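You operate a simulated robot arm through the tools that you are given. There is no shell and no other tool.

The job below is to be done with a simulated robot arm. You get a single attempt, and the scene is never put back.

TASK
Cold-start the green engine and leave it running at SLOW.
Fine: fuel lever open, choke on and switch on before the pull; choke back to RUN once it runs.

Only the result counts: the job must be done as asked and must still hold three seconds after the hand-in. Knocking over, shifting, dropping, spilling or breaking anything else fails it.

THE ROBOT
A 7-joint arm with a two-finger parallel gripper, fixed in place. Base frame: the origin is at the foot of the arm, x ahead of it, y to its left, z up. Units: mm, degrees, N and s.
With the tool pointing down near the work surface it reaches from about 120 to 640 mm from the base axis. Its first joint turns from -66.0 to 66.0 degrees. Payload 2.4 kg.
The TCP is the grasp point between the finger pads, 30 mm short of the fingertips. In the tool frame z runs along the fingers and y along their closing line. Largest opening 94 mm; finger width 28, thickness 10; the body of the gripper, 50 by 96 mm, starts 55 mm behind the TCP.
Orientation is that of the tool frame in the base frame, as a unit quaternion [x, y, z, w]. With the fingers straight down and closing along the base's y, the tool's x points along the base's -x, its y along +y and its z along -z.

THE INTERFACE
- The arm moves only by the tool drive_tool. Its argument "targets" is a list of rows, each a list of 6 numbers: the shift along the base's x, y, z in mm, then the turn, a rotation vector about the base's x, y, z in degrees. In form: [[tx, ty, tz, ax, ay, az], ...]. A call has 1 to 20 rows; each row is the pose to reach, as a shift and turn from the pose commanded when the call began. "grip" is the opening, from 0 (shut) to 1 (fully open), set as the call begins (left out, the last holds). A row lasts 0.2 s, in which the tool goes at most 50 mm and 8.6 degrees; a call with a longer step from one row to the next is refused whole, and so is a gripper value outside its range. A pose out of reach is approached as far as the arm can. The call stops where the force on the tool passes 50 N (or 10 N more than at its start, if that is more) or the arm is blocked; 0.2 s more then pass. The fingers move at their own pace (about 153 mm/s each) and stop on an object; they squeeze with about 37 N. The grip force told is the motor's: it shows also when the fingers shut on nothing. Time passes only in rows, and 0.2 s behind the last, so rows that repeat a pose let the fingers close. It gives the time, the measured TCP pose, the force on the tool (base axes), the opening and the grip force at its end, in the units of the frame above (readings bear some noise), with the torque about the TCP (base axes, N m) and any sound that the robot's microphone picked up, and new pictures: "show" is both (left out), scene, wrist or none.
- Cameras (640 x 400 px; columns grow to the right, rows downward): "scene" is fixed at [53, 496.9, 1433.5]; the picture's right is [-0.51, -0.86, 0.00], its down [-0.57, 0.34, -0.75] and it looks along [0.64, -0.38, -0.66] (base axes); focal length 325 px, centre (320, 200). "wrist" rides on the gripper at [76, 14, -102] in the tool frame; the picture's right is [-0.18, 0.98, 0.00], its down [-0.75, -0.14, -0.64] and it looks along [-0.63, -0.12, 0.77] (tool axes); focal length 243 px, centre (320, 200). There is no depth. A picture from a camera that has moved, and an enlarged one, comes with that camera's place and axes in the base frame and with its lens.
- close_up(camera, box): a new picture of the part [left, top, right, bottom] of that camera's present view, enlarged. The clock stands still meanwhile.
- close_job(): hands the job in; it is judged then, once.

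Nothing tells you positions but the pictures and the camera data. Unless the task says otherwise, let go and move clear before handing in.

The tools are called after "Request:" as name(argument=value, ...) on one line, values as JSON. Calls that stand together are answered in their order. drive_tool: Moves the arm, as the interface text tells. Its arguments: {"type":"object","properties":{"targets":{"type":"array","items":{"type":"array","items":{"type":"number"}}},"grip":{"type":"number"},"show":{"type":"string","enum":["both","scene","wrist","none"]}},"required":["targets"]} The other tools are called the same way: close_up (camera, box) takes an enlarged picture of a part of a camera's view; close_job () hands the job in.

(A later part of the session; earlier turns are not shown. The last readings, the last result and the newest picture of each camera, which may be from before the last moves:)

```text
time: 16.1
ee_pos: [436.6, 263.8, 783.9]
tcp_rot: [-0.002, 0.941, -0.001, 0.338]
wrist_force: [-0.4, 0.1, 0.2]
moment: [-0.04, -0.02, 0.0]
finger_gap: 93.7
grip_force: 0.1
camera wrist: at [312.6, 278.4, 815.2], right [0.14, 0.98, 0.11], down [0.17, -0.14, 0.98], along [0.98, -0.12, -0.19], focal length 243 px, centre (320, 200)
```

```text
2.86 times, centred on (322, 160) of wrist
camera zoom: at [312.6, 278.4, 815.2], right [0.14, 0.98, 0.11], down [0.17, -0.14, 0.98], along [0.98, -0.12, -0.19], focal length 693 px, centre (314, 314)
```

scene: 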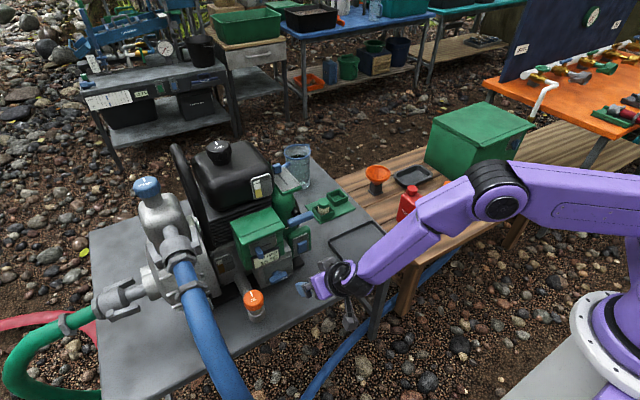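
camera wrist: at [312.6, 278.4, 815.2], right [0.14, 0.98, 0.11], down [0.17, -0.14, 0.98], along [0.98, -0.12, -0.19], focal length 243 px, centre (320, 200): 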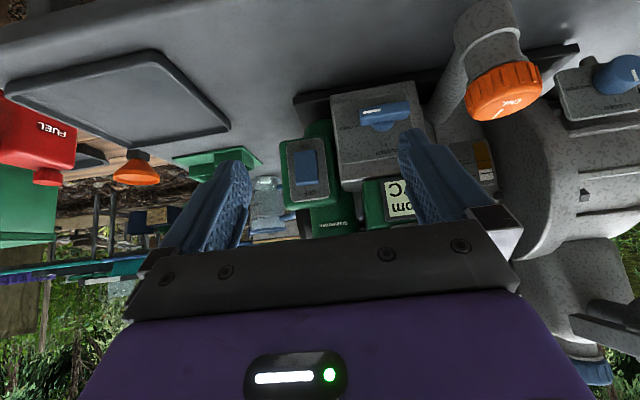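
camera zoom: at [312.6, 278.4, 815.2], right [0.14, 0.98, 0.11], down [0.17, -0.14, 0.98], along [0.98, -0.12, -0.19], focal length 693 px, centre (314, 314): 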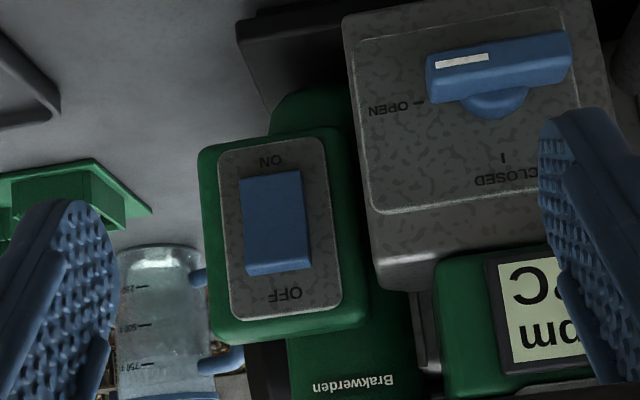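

The rocker is now ON (lower half in), fuel OPEN, choke at CHOKE. Next I raise and straighten the tool, to then roll it 90° so the fingers close along x around the starter handle.

Request:
drive_tool(targets=[[0, -10, 30, 0, 8, 0], [0, -20, 60, 0, 16, 0], [0, -30, 90, 0, 24, 0], [0, -40, 118, 0, 32, 0], [0, -50, 146, 0, 39.5, 0], [0, -50, 146, 0, 39.5, 0]], grip=0.45, show="none")

Request:
drive_tool(targets=[[0, 0, 0, 0, 0, 8.5], [0, 0, 0, 0, 0, 17], [0, 0, 0, 0, 0, 25.5], [0, 0, 0, 0, 0, 34], [0, 0, 0, 0, 0, 42.5], [0, 0, 0, 0, 0, 51], [0, 0, 0, 0, 0, 59.5], [0, 0, 0, 0, 0, 68], [0, 0, 0, 0, 0, 76.5], [0, 0, 0, 0, 0, 85], [0, 0, 0, 0, 0, 90], [0, 0, 0, 0, 0, 90]], grip=0.45)

```text
time: 17.5
ee_pos: [435.8, 214.8, 931.7]
tcp_rot: [-0.004, 1.0, 0.0, -0.001]
wrist_force: [-0.4, -0.4, -0.2]
moment: [-0.02, -0.03, 0.01]
finger_gap: 42.3
grip_force: 0.0
```

```text
time: 20.1
ee_pos: [435.8, 214.3, 932.0]
tcp_rot: [0.71, -0.704, 0.0, 0.0]
wrist_force: [0.2, -0.2, 0.9]
moment: [-0.01, 0.04, -0.01]
finger_gap: 42.1
grip_force: 0.1
camera wrist: at [421.7, 138.4, 1033.2], right [-0.98, 0.18, 0.0], down [0.14, 0.75, 0.64], along [0.11, 0.63, -0.77], focal length 243 px, centre (320, 200)
```

scene: 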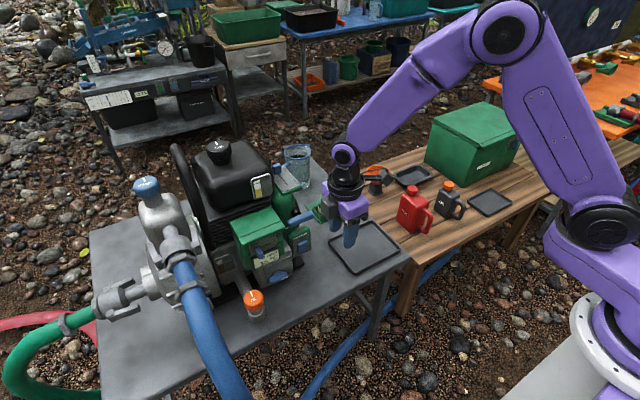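
wrist: 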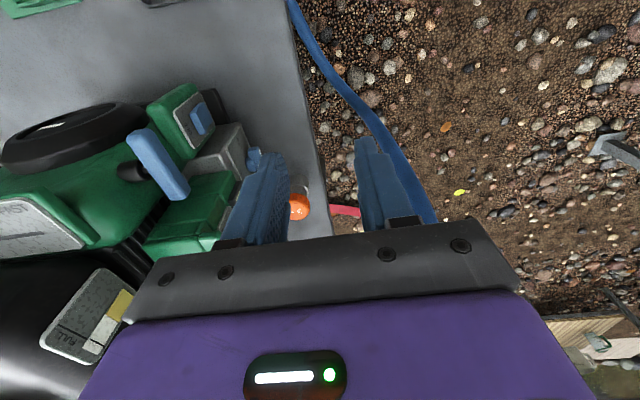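

Request:
close_up(camera="wrist", box=[70, 90, 262, 210])

```text
3.33 times, centred on (166, 150) of wrist
camera zoom: at [421.7, 138.4, 1033.2], right [-0.98, 0.18, 0.0], down [0.14, 0.75, 0.64], along [0.11, 0.63, -0.77], focal length 809 px, centre (833, 367)
```

zoom: 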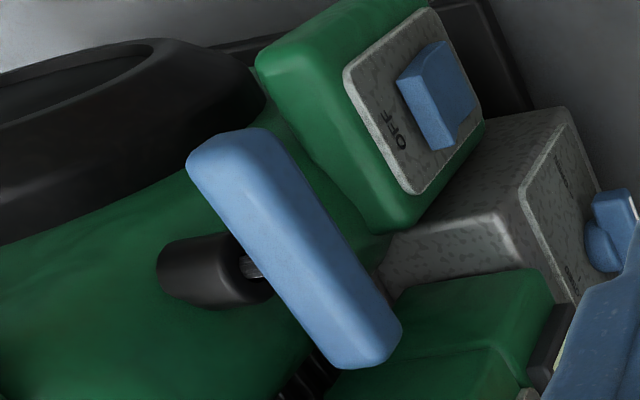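

The rolled view shows the handle bar (x≈580–603), with the cord grommet right behind its centre, so the rear finger must go behind the bar on the -y side of the grommet. I move above that spot (≈590, 210) first.

Request:
drive_tool(targets=[[39, -1, -6, 0, 0, 0], [78, -2, -12, 0, 0, 0], [117, -4, -18, 0, 0, 0], [155, -5, -24, 0, 0, 0], [155, -5, -24, 0, 0, 0]], grip=0.38)

Request:
close_up(camera="wrist", box=[200, 90, 440, 240])

Request:
close_up(camera="scene", box=[230, 150, 358, 230])

```text
time: 21.3
ee_pos: [589.5, 210.8, 907.3]
tcp_rot: [0.71, -0.704, 0.0, 0.0]
wrist_force: [0.5, -0.1, -0.3]
moment: [-0.03, 0.0, 0.03]
finger_gap: 35.5
grip_force: 0.0
camera wrist: at [576.7, 134.1, 1009.1], right [-0.98, 0.18, 0.0], down [0.14, 0.75, 0.64], along [0.11, 0.63, -0.77], focal length 243 px, centre (320, 200)
```

scene: 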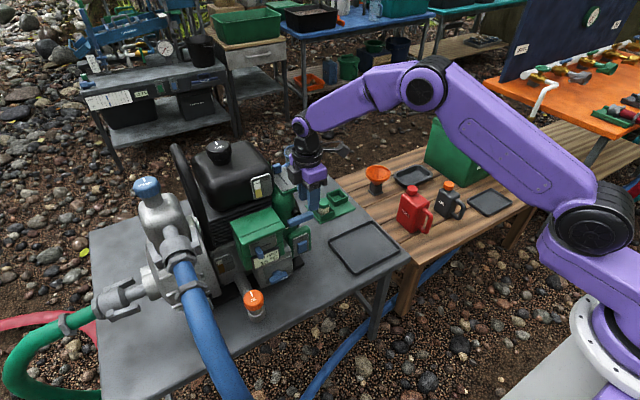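
wrist: 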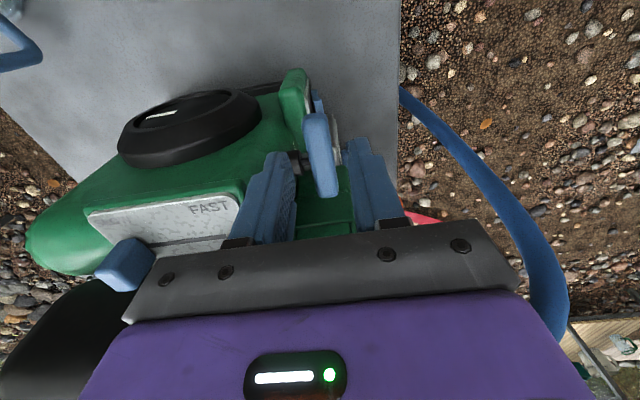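

```text
2.67 times, centred on (320, 165) of wrist
camera zoom: at [576.7, 134.1, 1009.1], right [-0.98, 0.18, 0.0], down [0.14, 0.75, 0.64], along [0.11, 0.63, -0.77], focal length 647 px, centre (320, 293)
```

zoom: 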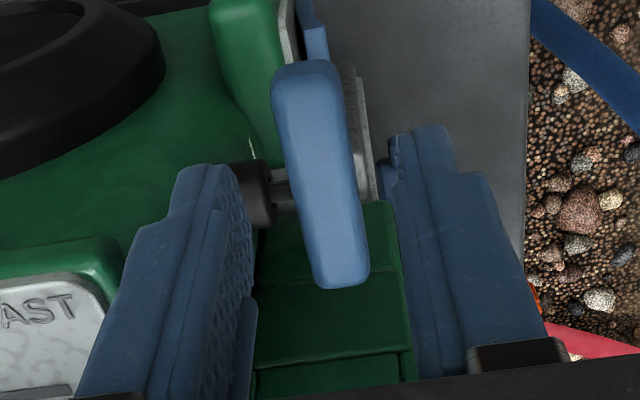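

```text
5.00 times, centred on (294, 190) of scene
camera zoom: at [53.0, 496.9, 1433.5], right [-0.51, -0.86, 0.0], down [-0.57, 0.34, -0.75], along [0.64, -0.38, -0.66], focal length 1624 px, centre (450, 250)
```

zoom: 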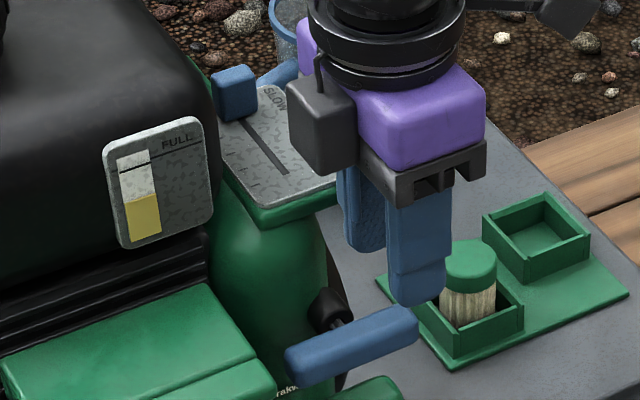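

Reach is fine. Bar spans x≈582–602, y≈196–274, with the grommet front at x≈609 around y 224–246; I lower the open fingers around the bar at y≈208.

Request:
drive_tool(targets=[[0, -2, -15, 0, 0, 0], [0, -2, -30, 0, 0, 0], [0, -2, -45, 0, 0, 0], [0, -2, -57, 0, 0, 0], [0, -2, -66, 0, 0, 0], [0, -2, -66, 0, 0, 0]], grip=0.38)

Request:
close_up(camera="wrist", box=[200, 90, 440, 240])

Request:
close_up(camera="scene", box=[230, 160, 358, 240])

```text
time: 21.8
ee_pos: [594.9, 209.4, 900.3]
tcp_rot: [0.709, -0.705, 0.003, -0.01]
wrist_force: [-5.4, -0.8, 10.2]
moment: [0.1, -0.05, 0.07]
finger_gap: 32.7
grip_force: 0.0
stopped in row 2: the force on the tool passed its limit at 66 N (the readings are from after the stop); the commanded pose is now the measured one
camera wrist: at [579.5, 132.8, 1001.2], right [-0.98, 0.18, -0.02], down [0.12, 0.75, 0.65], along [0.13, 0.64, -0.76], focal length 243 px, centre (320, 200)
```

scene: 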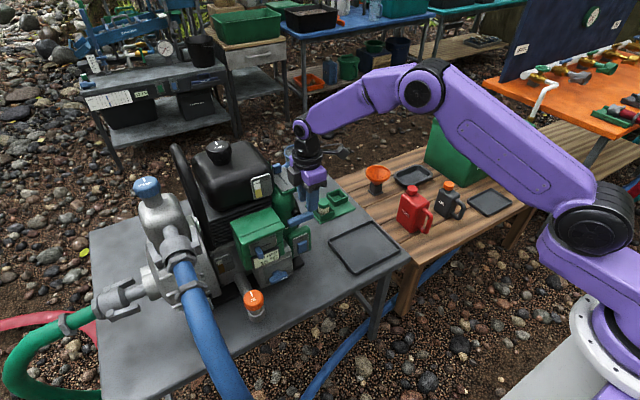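
wrist: 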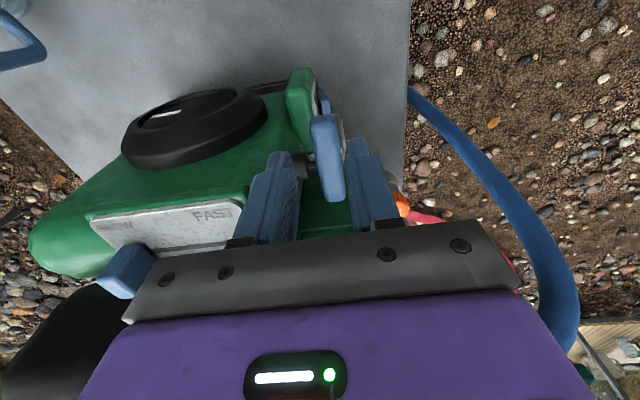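

```text
2.67 times, centred on (320, 165) of wrist
camera zoom: at [579.5, 132.8, 1001.2], right [-0.98, 0.18, -0.02], down [0.12, 0.75, 0.65], along [0.13, 0.64, -0.76], focal length 647 px, centre (320, 293)
```

zoom: 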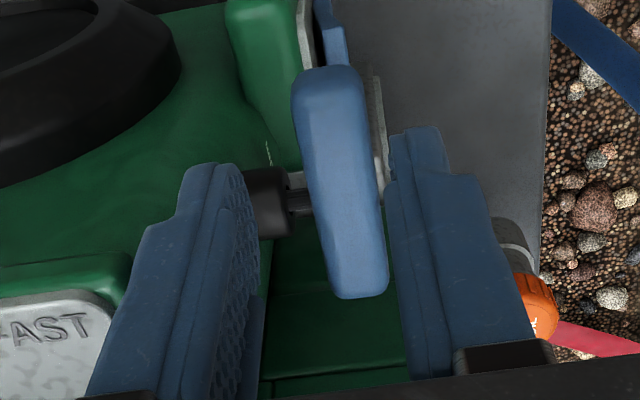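

```text
5.00 times, centred on (294, 200) of scene
camera zoom: at [52.6, 496.8, 1433.5], right [-0.51, -0.86, 0.0], down [-0.57, 0.34, -0.75], along [0.64, -0.38, -0.66], focal length 1624 px, centre (450, 200)
```

zoom: 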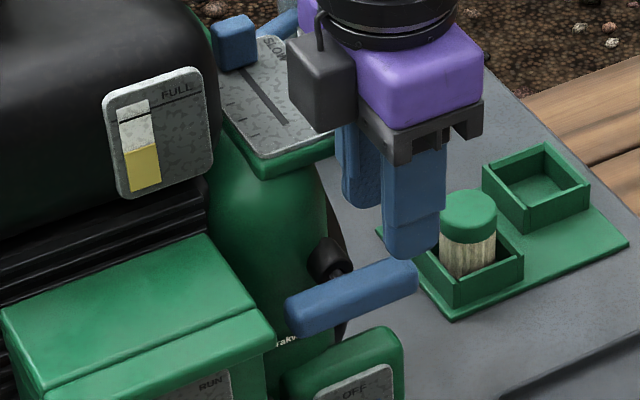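

Lowering vertically was blocked: the thick base of the rear finger met the throttle block above and behind the handle. I'll lift off, lean the tool back about 30° so the finger bases stay clear, and then approach along the finger direction.

Request:
drive_tool(targets=[[-12, 0, 20, 0, 0, 0], [-39, -1, 35, -0.1, -8, 0], [-45, -1, 30, -0.2, -16, 0], [-45, -1, 20, -0.4, -24, 0], [-39, -1, 0, -0.5, -29, 0], [-39, -1, 0, -0.5, -29, 0]], grip=0.4)

Request:
close_up(camera="wrist", box=[120, 60, 440, 260])

Request:
close_up(camera="scene", box=[230, 150, 358, 230])

```text
time: 23.2
ee_pos: [556.5, 209.1, 899.0]
tcp_rot: [0.686, -0.68, 0.183, -0.182]
wrist_force: [0.2, -0.1, 0.0]
moment: [-0.04, -0.02, -0.02]
finger_gap: 37.6
grip_force: 0.0
camera wrist: at [492.9, 133.2, 980.8], right [-0.85, 0.18, -0.49], down [-0.2, 0.75, 0.62], along [0.48, 0.63, -0.61], focal length 243 px, centre (320, 200)
```

scene: 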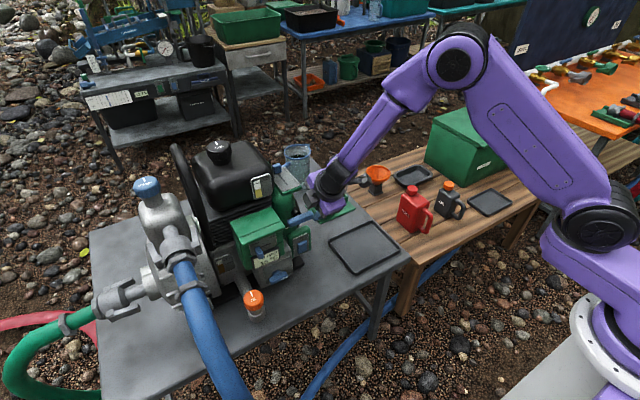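
wrist: 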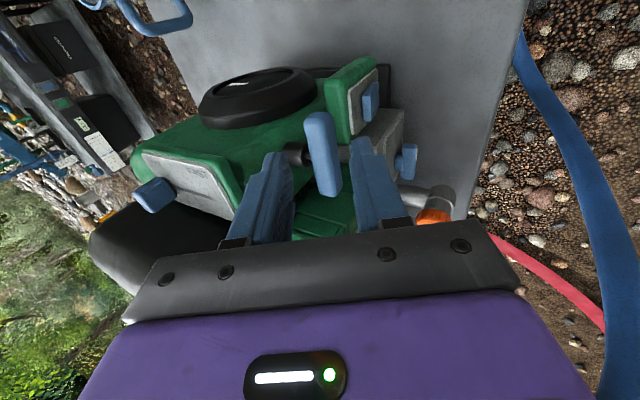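

```text
2.00 times, centred on (280, 160) of wrist
camera zoom: at [492.9, 133.2, 980.8], right [-0.85, 0.18, -0.49], down [-0.2, 0.75, 0.62], along [0.48, 0.63, -0.61], focal length 485 px, centre (400, 280)
```

zoom: 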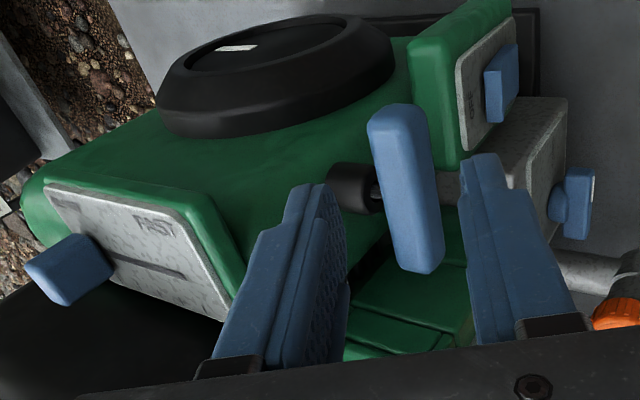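

```text
5.00 times, centred on (294, 190) of scene
camera zoom: at [53.0, 496.9, 1433.5], right [-0.51, -0.86, 0.0], down [-0.57, 0.34, -0.75], along [0.64, -0.38, -0.66], focal length 1624 px, centre (450, 250)
```

zoom: 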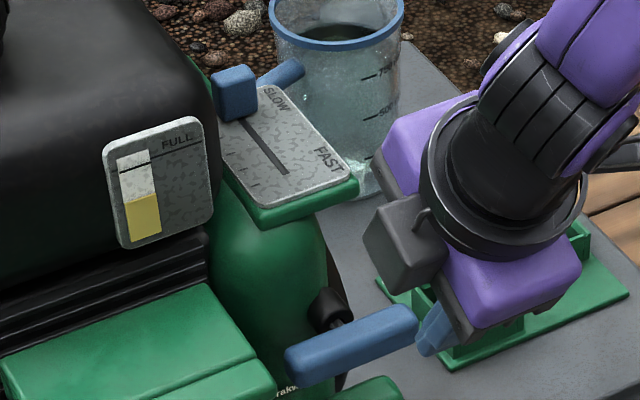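

Request:
drive_tool(targets=[[7, -4.4, -14, 0, 0, 0], [14, -4.4, -26, 0, 0, 0], [20, -4.4, -36, 0, 0, 0], [24, -4.4, -44, 0, 0, 0], [24, -4.4, -44, 0, 0, 0]], grip=0.4)

Request:
close_up(camera="wrist", box=[120, 60, 440, 260])

Request:
close_up(camera="scene", box=[230, 160, 358, 240])

```text
time: 24.4
ee_pos: [581.7, 204.4, 855.3]
tcp_rot: [0.686, -0.68, 0.183, -0.183]
wrist_force: [-0.6, -0.1, -0.8]
moment: [0.0, -0.01, 0.01]
finger_gap: 37.7
grip_force: 0.0
camera wrist: at [517.8, 128.5, 936.5], right [-0.85, 0.18, -0.49], down [-0.2, 0.75, 0.62], along [0.48, 0.63, -0.61], focal length 243 px, centre (320, 200)
```

scene: 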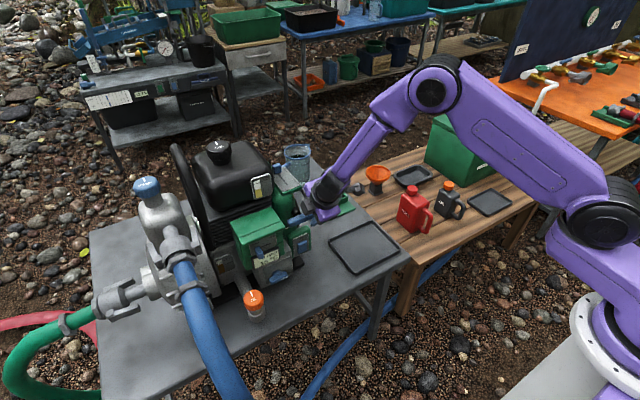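
wrist: 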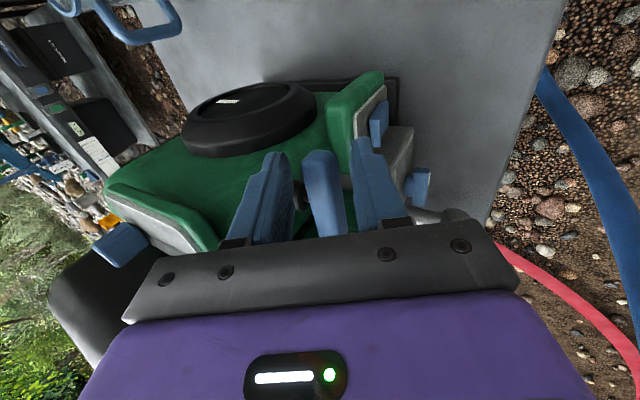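

```text
2.00 times, centred on (280, 160) of wrist
camera zoom: at [517.8, 128.5, 936.5], right [-0.85, 0.18, -0.49], down [-0.2, 0.75, 0.62], along [0.48, 0.63, -0.61], focal length 485 px, centre (400, 280)
```

zoom: 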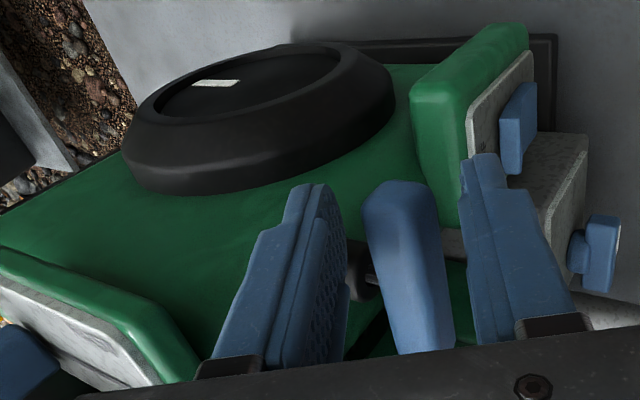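

```text
5.00 times, centred on (294, 200) of scene
camera zoom: at [53.0, 496.9, 1433.5], right [-0.51, -0.86, 0.0], down [-0.57, 0.34, -0.75], along [0.64, -0.38, -0.66], focal length 1624 px, centre (450, 200)
```

zoom: 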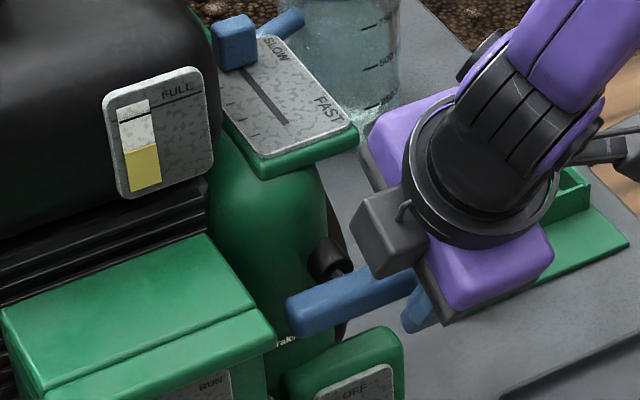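

Request:
drive_tool(targets=[[2, 0, -3.5, 0, 0, 0], [4, 0, -7, 0, 0, 0], [6, 0, -10.4, 0, 0, 0], [6, 0, -10.4, 0, 0, 0]], grip=0.4, show="wrist")

Request:
close_up(camera="wrist", box=[200, 110, 440, 260])

```text
time: 25.4
ee_pos: [586.4, 204.1, 844.1]
tcp_rot: [0.686, -0.681, 0.183, -0.182]
wrist_force: [0.1, 0.2, -0.1]
moment: [0.04, 0.02, 0.01]
finger_gap: 37.7
grip_force: 0.0
camera wrist: at [523.3, 128.3, 926.3], right [-0.85, 0.18, -0.49], down [-0.2, 0.75, 0.62], along [0.48, 0.63, -0.61], focal length 243 px, centre (320, 200)
```

wrist: 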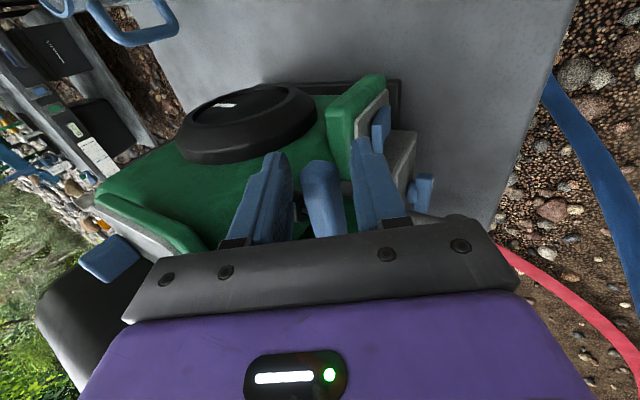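

```text
2.67 times, centred on (320, 185) of wrist
camera zoom: at [523.3, 128.3, 926.3], right [-0.85, 0.18, -0.49], down [-0.2, 0.75, 0.62], along [0.48, 0.63, -0.61], focal length 647 px, centre (320, 240)
```

zoom: 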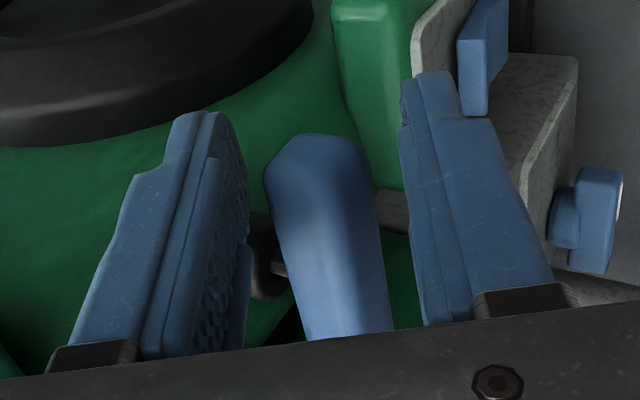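

Request:
drive_tool(targets=[[0, 0, 0, 0, 0, 0], [0, 0, 0, 0, 0, 0], [0, 0, 0, 0, 0, 0]], grip=0)

Request:
close_up(camera="wrist", box=[200, 110, 440, 260])

```text
time: 26.2
ee_pos: [585.4, 204.8, 845.6]
tcp_rot: [0.685, -0.681, 0.183, -0.182]
wrist_force: [0.8, 1.4, -1.0]
moment: [0.39, 0.35, -0.54]
finger_gap: 25.2
grip_force: 44.3
camera wrist: at [523.3, 128.3, 926.2], right [-0.85, 0.18, -0.49], down [-0.2, 0.75, 0.62], along [0.48, 0.63, -0.61], focal length 243 px, centre (320, 200)
```

scene: 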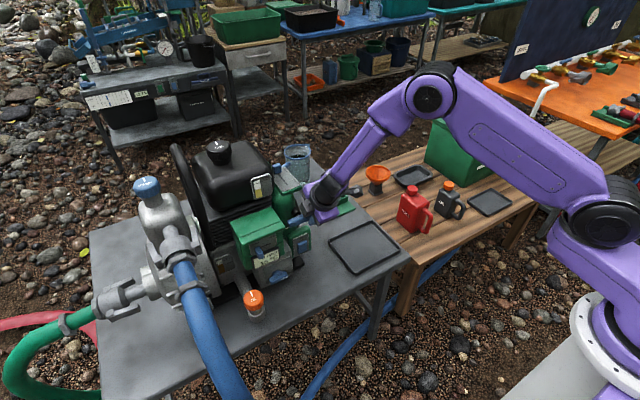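
wrist: 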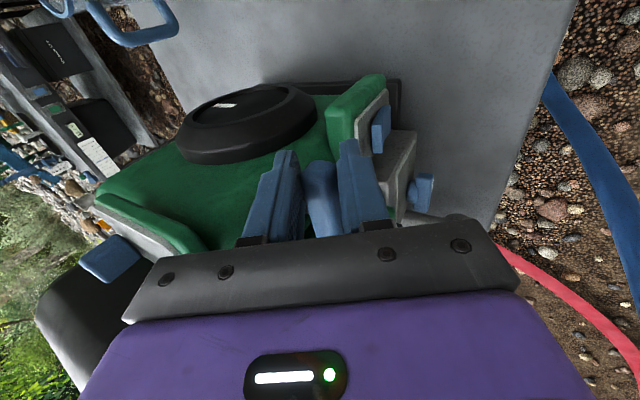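

```text
2.67 times, centred on (320, 185) of wrist
camera zoom: at [523.3, 128.3, 926.2], right [-0.85, 0.18, -0.49], down [-0.2, 0.75, 0.62], along [0.48, 0.63, -0.61], focal length 647 px, centre (320, 240)
```

zoom: 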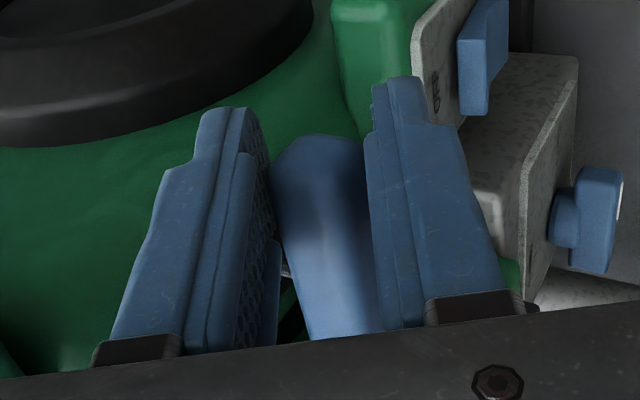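

The handle is gripped (25 mm gap). Now a brisk straight pull toward -x.

Request:
drive_tool(targets=[[-30, 0, 0, 0, 0, 0], [-80, 0, 0, 0, 0, 0], [-130, 0, 0, 0, 0, 0], [-180, 0, 0, 0, 0, 0], [-230, 0, 0, 0, 0, 0], [-280, 0, 0, 0, 0, 0]], grip=0)

```text
time: 27.6
ee_pos: [306.7, 203.9, 845.6]
tcp_rot: [0.685, -0.681, 0.185, -0.182]
wrist_force: [7.3, 1.2, 4.6]
moment: [0.19, 0.21, -0.54]
finger_gap: 24.8
grip_force: 45.1
camera wrist: at [243.8, 128.2, 926.2], right [-0.85, 0.18, -0.49], down [-0.2, 0.75, 0.62], along [0.48, 0.63, -0.61], focal length 243 px, centre (320, 200)
```

scene: 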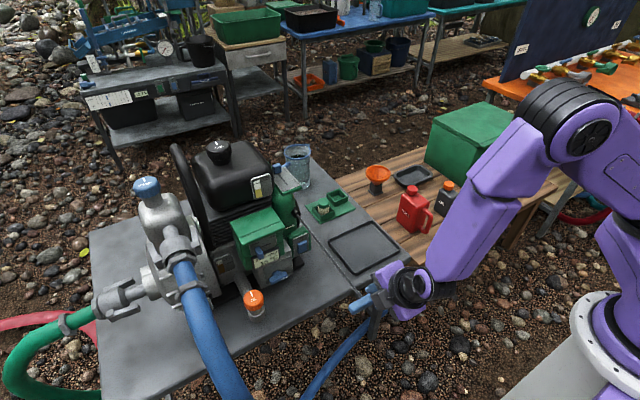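
wrist: 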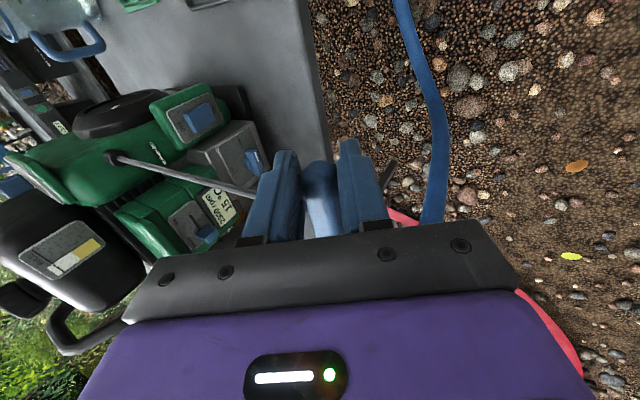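

Request:
close_up(camera="wrist", box=[90, 100, 282, 260])

Request:
close_up(camera="scene", box=[230, 200, 326, 260])

```text
2.50 times, centred on (186, 180) of wrist
camera zoom: at [243.8, 128.2, 926.2], right [-0.85, 0.18, -0.49], down [-0.2, 0.75, 0.62], along [0.48, 0.63, -0.61], focal length 606 px, centre (655, 250)
```

zoom: 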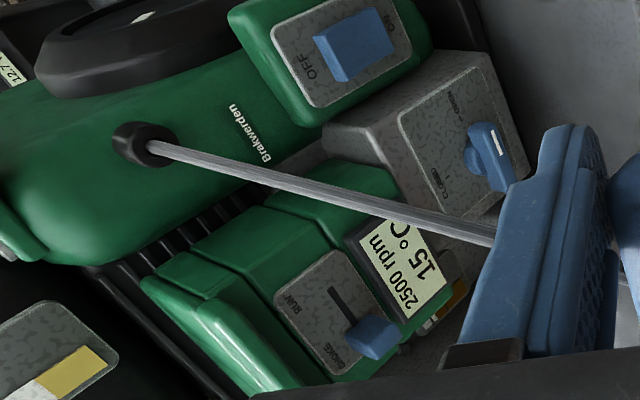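

```text
6.67 times, centred on (278, 230) of scene
camera zoom: at [53.2, 496.9, 1433.5], right [-0.51, -0.86, 0.0], down [-0.57, 0.34, -0.75], along [0.64, -0.38, -0.66], focal length 2165 px, centre (600, 0)
```

zoom: 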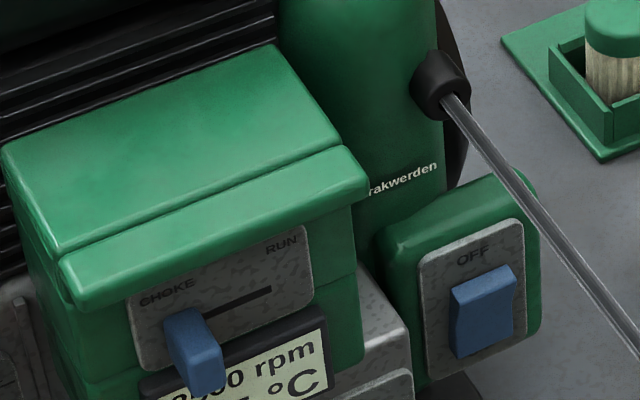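

The engine is running at 2500 rpm. I guide the handle back to its rest before letting go.

Request:
drive_tool(targets=[[45, 0, 0, 0, 0, 0], [90, 0, 0, 0, 0, 0], [135, 0, 0, 0, 0, 0], [180, 0, 0, 0, 0, 0], [225, 0, 0, 0, 0, 0], [260, 0, 0, 0, 0, 0], [275, 0, 0, 0, 0, 0], [279, 0, 0, 0, 0, 0], [279, 0, 0, 0, 0, 0]], grip=0)

Request:
close_up(camera="scene", box=[230, 180, 358, 260])

Request:
close_up(camera="wrist", box=[200, 110, 440, 260])

```text
time: 29.6
ee_pos: [585.9, 203.9, 845.7]
tcp_rot: [0.685, -0.681, 0.184, -0.183]
wrist_force: [1.2, -6.1, 10.0]
moment: [0.4, 0.29, -0.5]
finger_gap: 25.3
grip_force: 45.3
camera wrist: at [522.1, 128.0, 926.3], right [-0.85, 0.18, -0.49], down [-0.2, 0.75, 0.62], along [0.48, 0.63, -0.61], focal length 243 px, centre (320, 200)
```

scene: 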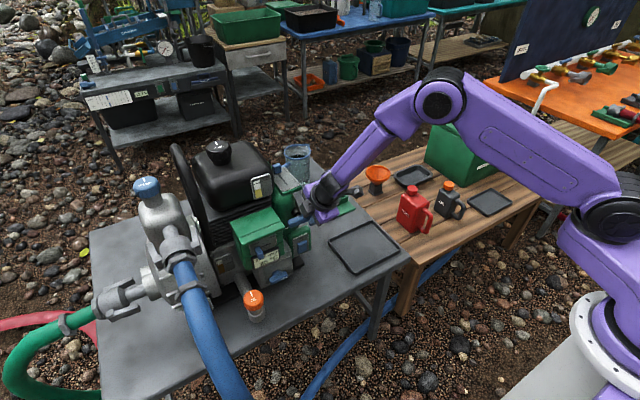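
wrist: 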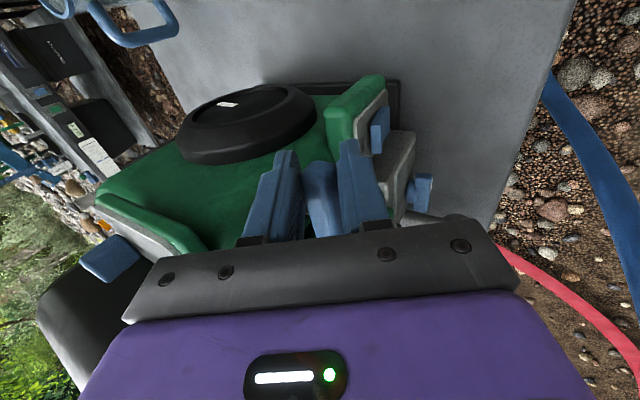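

```text
5.00 times, centred on (294, 220) of scene
camera zoom: at [52.9, 496.6, 1433.6], right [-0.51, -0.86, 0.0], down [-0.57, 0.34, -0.75], along [0.64, -0.38, -0.66], focal length 1624 px, centre (450, 100)
```

zoom: 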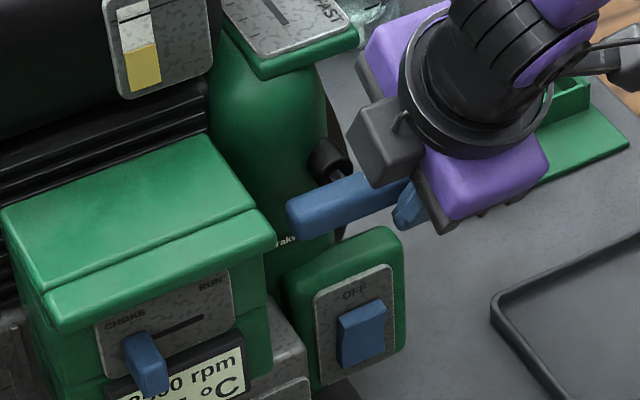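

```text
2.67 times, centred on (320, 185) of wrist
camera zoom: at [522.1, 128.0, 926.3], right [-0.85, 0.18, -0.49], down [-0.2, 0.75, 0.62], along [0.48, 0.63, -0.61], focal length 647 px, centre (320, 240)
```

zoom: 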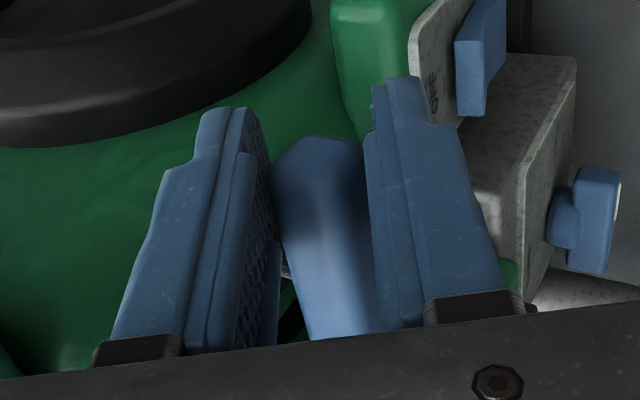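

The handle is home and the engine runs. I release, withdraw along the fingers, and go around to the +y side of the choke knob.

Request:
drive_tool(targets=[[0, 0, 0, 0, 0, 0], [-6, 0, 10.4, 0, 0, 0], [-18, 0, 31, 0, 0, 0], [-34, 0, 58, 0, 0, 0], [-70, 10, 70, 0, 0, 0], [-90, 45, 65, 0, 0, 0], [-95, 90, 55, 0, 0, 0], [-95, 135, 40, 0, 0, 0], [-90, 175, 20, 0, 0, 0], [-80, 191, 0, 0, 0, 0], [-80, 191, 0, 0, 0, 0]], grip=0.4)

Request:
close_up(camera="wrist", box=[160, 80, 480, 280])

Request:
close_up(camera="scene", box=[220, 180, 348, 260])

```text
time: 32.0
ee_pos: [505.2, 394.2, 845.3]
tcp_rot: [0.686, -0.68, 0.183, -0.182]
wrist_force: [0.6, 0.3, -0.2]
moment: [0.0, 0.0, 0.0]
finger_gap: 37.7
grip_force: 0.0
camera wrist: at [441.7, 319.0, 926.3], right [-0.85, 0.18, -0.49], down [-0.2, 0.75, 0.62], along [0.48, 0.63, -0.61], focal length 243 px, centre (320, 200)
```

scene: 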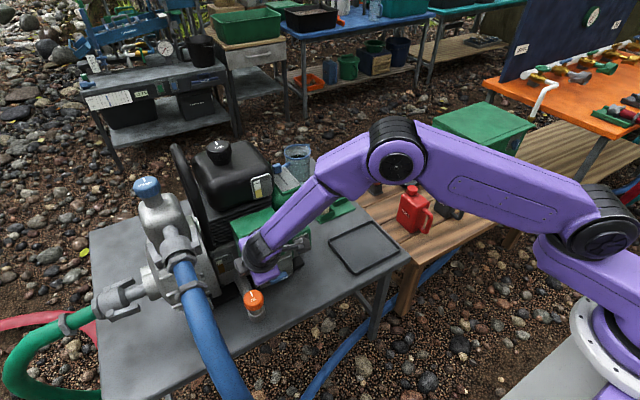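
wrist: 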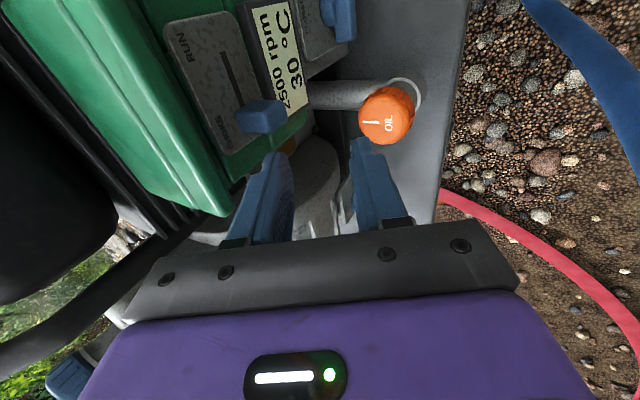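

```text
2.00 times, centred on (320, 180) of wrist
camera zoom: at [441.7, 319.0, 926.3], right [-0.85, 0.18, -0.49], down [-0.2, 0.75, 0.62], along [0.48, 0.63, -0.61], focal length 485 px, centre (320, 240)
```

zoom: 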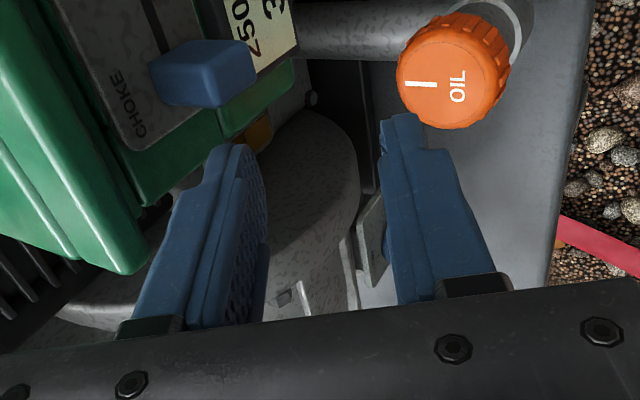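

```text
5.00 times, centred on (284, 220) of scene
camera zoom: at [53.0, 496.9, 1433.5], right [-0.51, -0.86, 0.0], down [-0.57, 0.34, -0.75], along [0.64, -0.38, -0.66], focal length 1624 px, centre (500, 100)
```

zoom: 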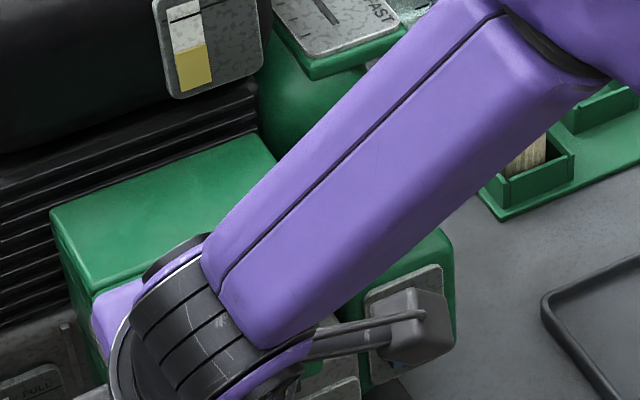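

Engine shows 2500 rpm and 30 °C. I close the fingers and bring them in beside the choke knob on its +y side.

Request:
drive_tool(targets=[[0, 0, 0, 0, 0, 0], [10, 0, -3, 0, 0, 0], [20, 0, -6, 0, 0, 0], [30, 0, -9, 0, 0, 0], [30, 0, -9, 0, 0, 0]], grip=0, show="wrist")

Request:
close_up(camera="wrist", box=[160, 80, 480, 280])

```text
time: 33.2
ee_pos: [535.8, 395.7, 836.1]
tcp_rot: [0.686, -0.68, 0.183, -0.182]
wrist_force: [-0.5, -0.3, 0.4]
moment: [-0.02, 0.01, 0.01]
finger_gap: 0.0
grip_force: 33.0
camera wrist: at [471.6, 319.4, 917.1], right [-0.85, 0.18, -0.49], down [-0.2, 0.75, 0.62], along [0.48, 0.63, -0.61], focal length 243 px, centre (320, 200)
```

wrist: 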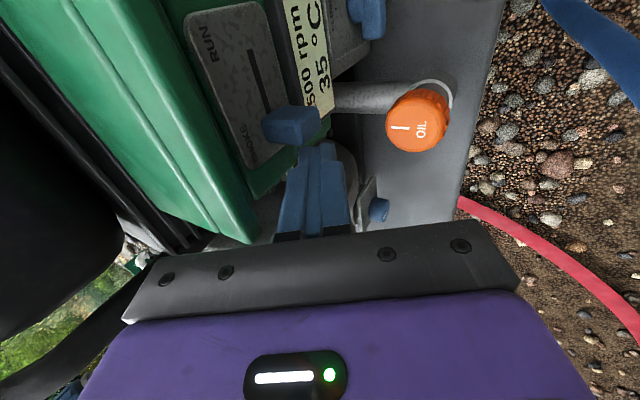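

```text
2.00 times, centred on (320, 180) of wrist
camera zoom: at [471.6, 319.4, 917.1], right [-0.85, 0.18, -0.49], down [-0.2, 0.75, 0.62], along [0.48, 0.63, -0.61], focal length 485 px, centre (320, 240)
```

zoom: 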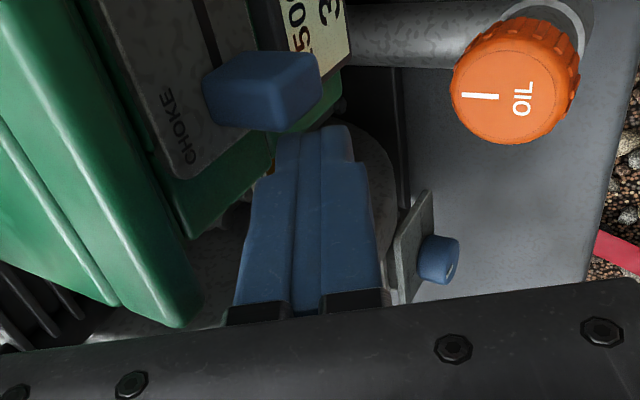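

Request:
drive_tool(targets=[[4, 0, 0, 0, 0, 0], [4, -6, 0, 0, 0, 0], [4, -12, 0, 0, 0, 0], [4, -18, 0, 0, 0, 0], [4, -24, 0, 0, 0, 0], [4, -30, 0, 0, 0, 0], [4, -36, 0, 0, 0, 0]], grip=0, show="wrist")

Request:
close_up(camera="wrist", box=[160, 80, 480, 280])

```text
time: 34.8
ee_pos: [540.5, 358.9, 837.3]
tcp_rot: [0.685, -0.681, 0.185, -0.181]
wrist_force: [-0.2, -0.1, -0.7]
moment: [-0.01, -0.01, -0.01]
finger_gap: 0.0
grip_force: 32.7
camera wrist: at [476.4, 282.6, 917.1], right [-0.85, 0.18, -0.49], down [-0.2, 0.76, 0.62], along [0.48, 0.63, -0.61], focal length 243 px, centre (320, 200)
```

wrist: 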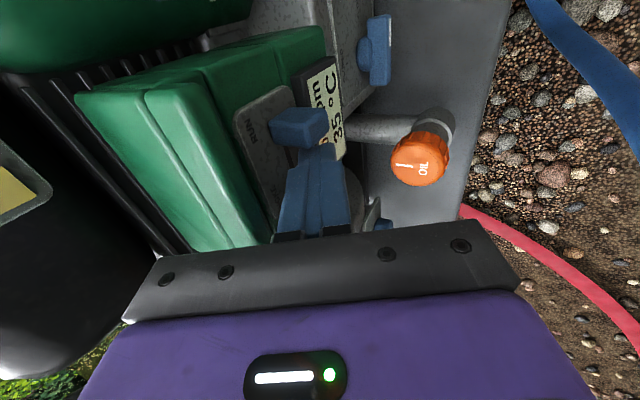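

```text
2.00 times, centred on (320, 180) of wrist
camera zoom: at [476.4, 282.6, 917.1], right [-0.85, 0.18, -0.49], down [-0.2, 0.76, 0.62], along [0.48, 0.63, -0.61], focal length 485 px, centre (320, 240)
```

zoom: 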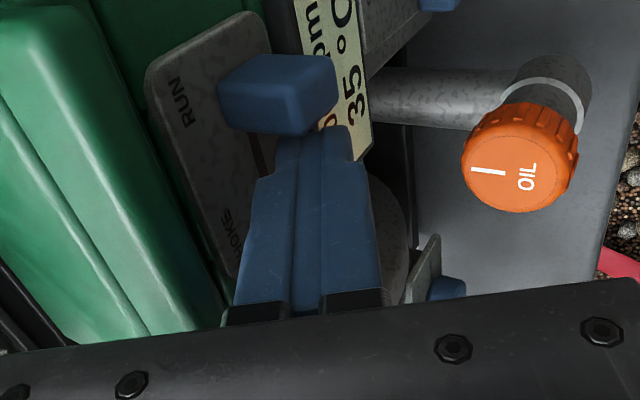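

The choke knob is back at its original RUN location. I retreat and check the display and all control positions.

Request:
drive_tool(targets=[[-3, 5, 0, 0, 0, 0], [-40, 5, 8, 0, 0, 0], [-80, -5, 30, 0, 0, 0], [-115, -25, 55, 0, 0, 0], [-140, -55, 80, 0, 0, 0], [-150, -95, 95, 0, 0, 0], [-155, -140, 105, 0, 0, 0], [-155, -185, 110, 0, 0, 0], [-155, -230, 110, 0, 0, 0]], grip=0)

Request:
close_up(camera="scene", box=[220, 200, 348, 280])

Request:
close_up(camera="scene", box=[250, 140, 346, 200])

Request:
close_up(camera="wrist", box=[60, 60, 316, 220])

```text
time: 36.8
ee_pos: [382.5, 128.4, 946.5]
tcp_rot: [0.686, -0.68, 0.183, -0.182]
wrist_force: [0.1, 0.9, -0.9]
moment: [0.01, 0.03, 0.02]
finger_gap: 0.2
grip_force: 33.2
camera wrist: at [320.4, 51.5, 1027.2], right [-0.85, 0.18, -0.49], down [-0.2, 0.75, 0.62], along [0.48, 0.63, -0.61], focal length 243 px, centre (320, 200)
```

scene: 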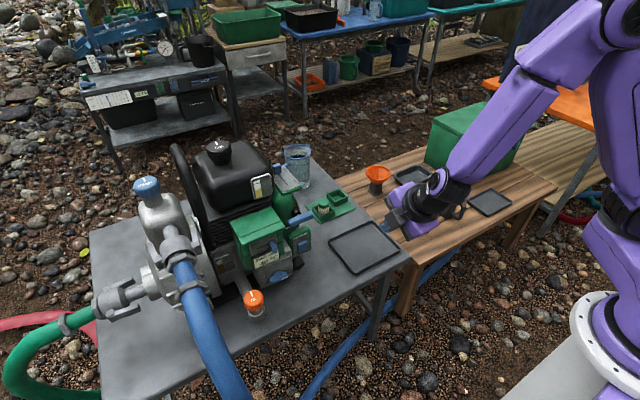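
wrist: 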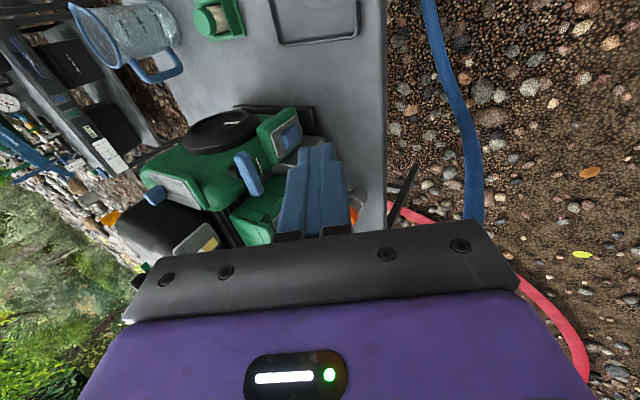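

```text
5.00 times, centred on (284, 240) of scene
camera zoom: at [53.0, 496.9, 1433.5], right [-0.51, -0.86, 0.0], down [-0.57, 0.34, -0.75], along [0.64, -0.38, -0.66], focal length 1624 px, centre (500, 0)
```

zoom: 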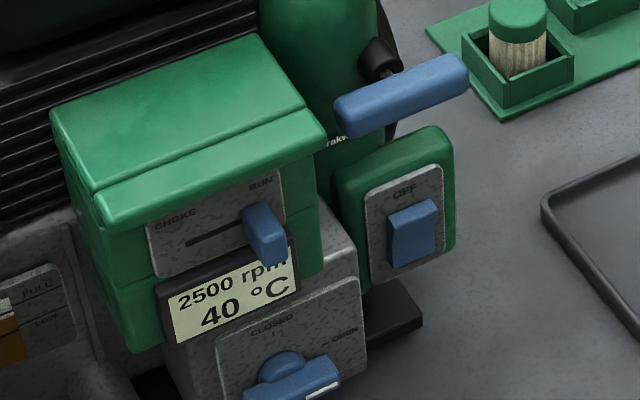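

```text
6.67 times, centred on (298, 170) of scene
camera zoom: at [53.0, 496.9, 1433.5], right [-0.51, -0.86, 0.0], down [-0.57, 0.34, -0.75], along [0.64, -0.38, -0.66], focal length 2165 px, centre (467, 400)
```

zoom: 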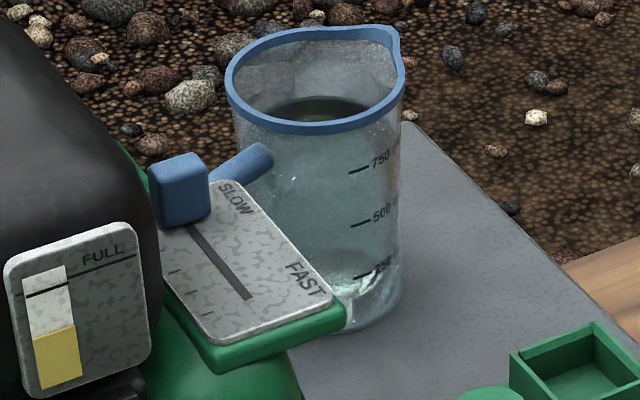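

```text
2.50 times, centred on (188, 140) of wrist
camera zoom: at [320.4, 51.5, 1027.2], right [-0.85, 0.18, -0.49], down [-0.2, 0.75, 0.62], along [0.48, 0.63, -0.61], focal length 606 px, centre (650, 350)
```

zoom: 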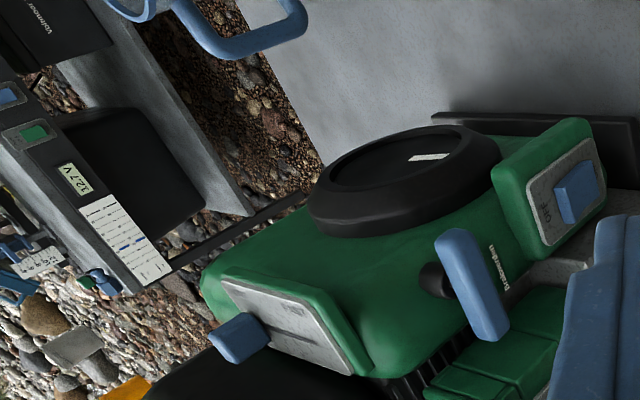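

Everything reads right: 2500 rpm, 40 °C, choke at RUN, switch ON, fuel OPEN. I want a closer look at the throttle lever to confirm it is exactly at SLOW.

Request:
drive_tool(targets=[[21, 9, 30, 0, 0, 0], [42, 18, 60, 0, 0, 0], [60, 25, 95, 0, 0, 0], [60, 25, 95, 0, 0, 0]], grip=0)

Request:
close_up(camera="wrist", box=[140, 110, 300, 210])

Request:
close_up(camera="scene", box=[264, 150, 312, 180])

Request:
close_up(camera="scene", box=[240, 235, 320, 285])

```text
time: 37.8
ee_pos: [444.5, 153.4, 1041.8]
tcp_rot: [0.686, -0.68, 0.184, -0.183]
wrist_force: [0.0, 0.1, -0.5]
moment: [-0.02, 0.01, -0.01]
finger_gap: 0.0
grip_force: 33.0
camera wrist: at [381.4, 77.7, 1121.9], right [-0.85, 0.18, -0.49], down [-0.2, 0.75, 0.62], along [0.48, 0.63, -0.61], focal length 243 px, centre (320, 200)
```

scene: 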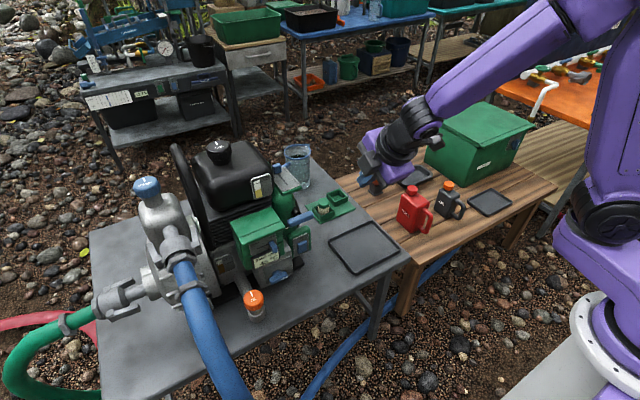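
wrist: 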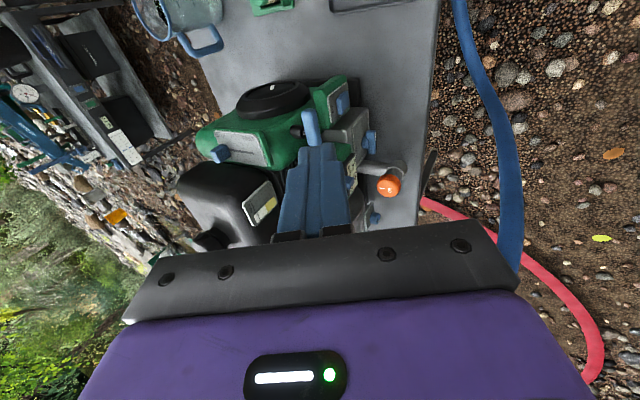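

```text
4.00 times, centred on (220, 160) of wrist
camera zoom: at [381.4, 77.7, 1121.9], right [-0.85, 0.18, -0.49], down [-0.2, 0.75, 0.62], along [0.48, 0.63, -0.61], focal length 970 px, centre (720, 360)
```

zoom: 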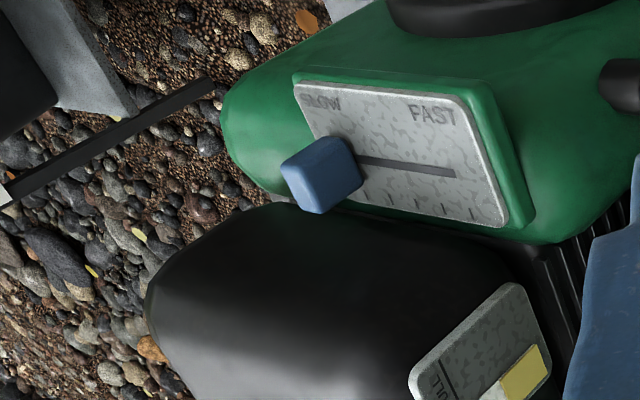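

```text
13.33 times, centred on (288, 165) of scene
camera zoom: at [53.0, 496.9, 1433.5], right [-0.51, -0.86, 0.0], down [-0.57, 0.34, -0.75], along [0.64, -0.38, -0.66], focal length 4329 px, centre (747, 667)
```

zoom: 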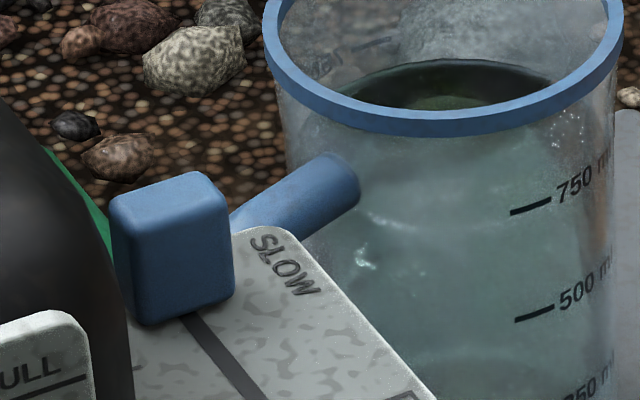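

```text
8.00 times, centred on (280, 260) of scene
camera zoom: at [53.0, 496.9, 1433.5], right [-0.51, -0.86, 0.0], down [-0.57, 0.34, -0.75], along [0.64, -0.38, -0.66], focal length 2598 px, centre (640, -280)
```

zoom: 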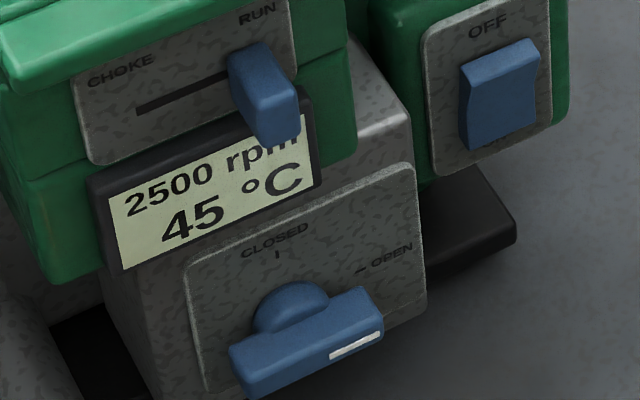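

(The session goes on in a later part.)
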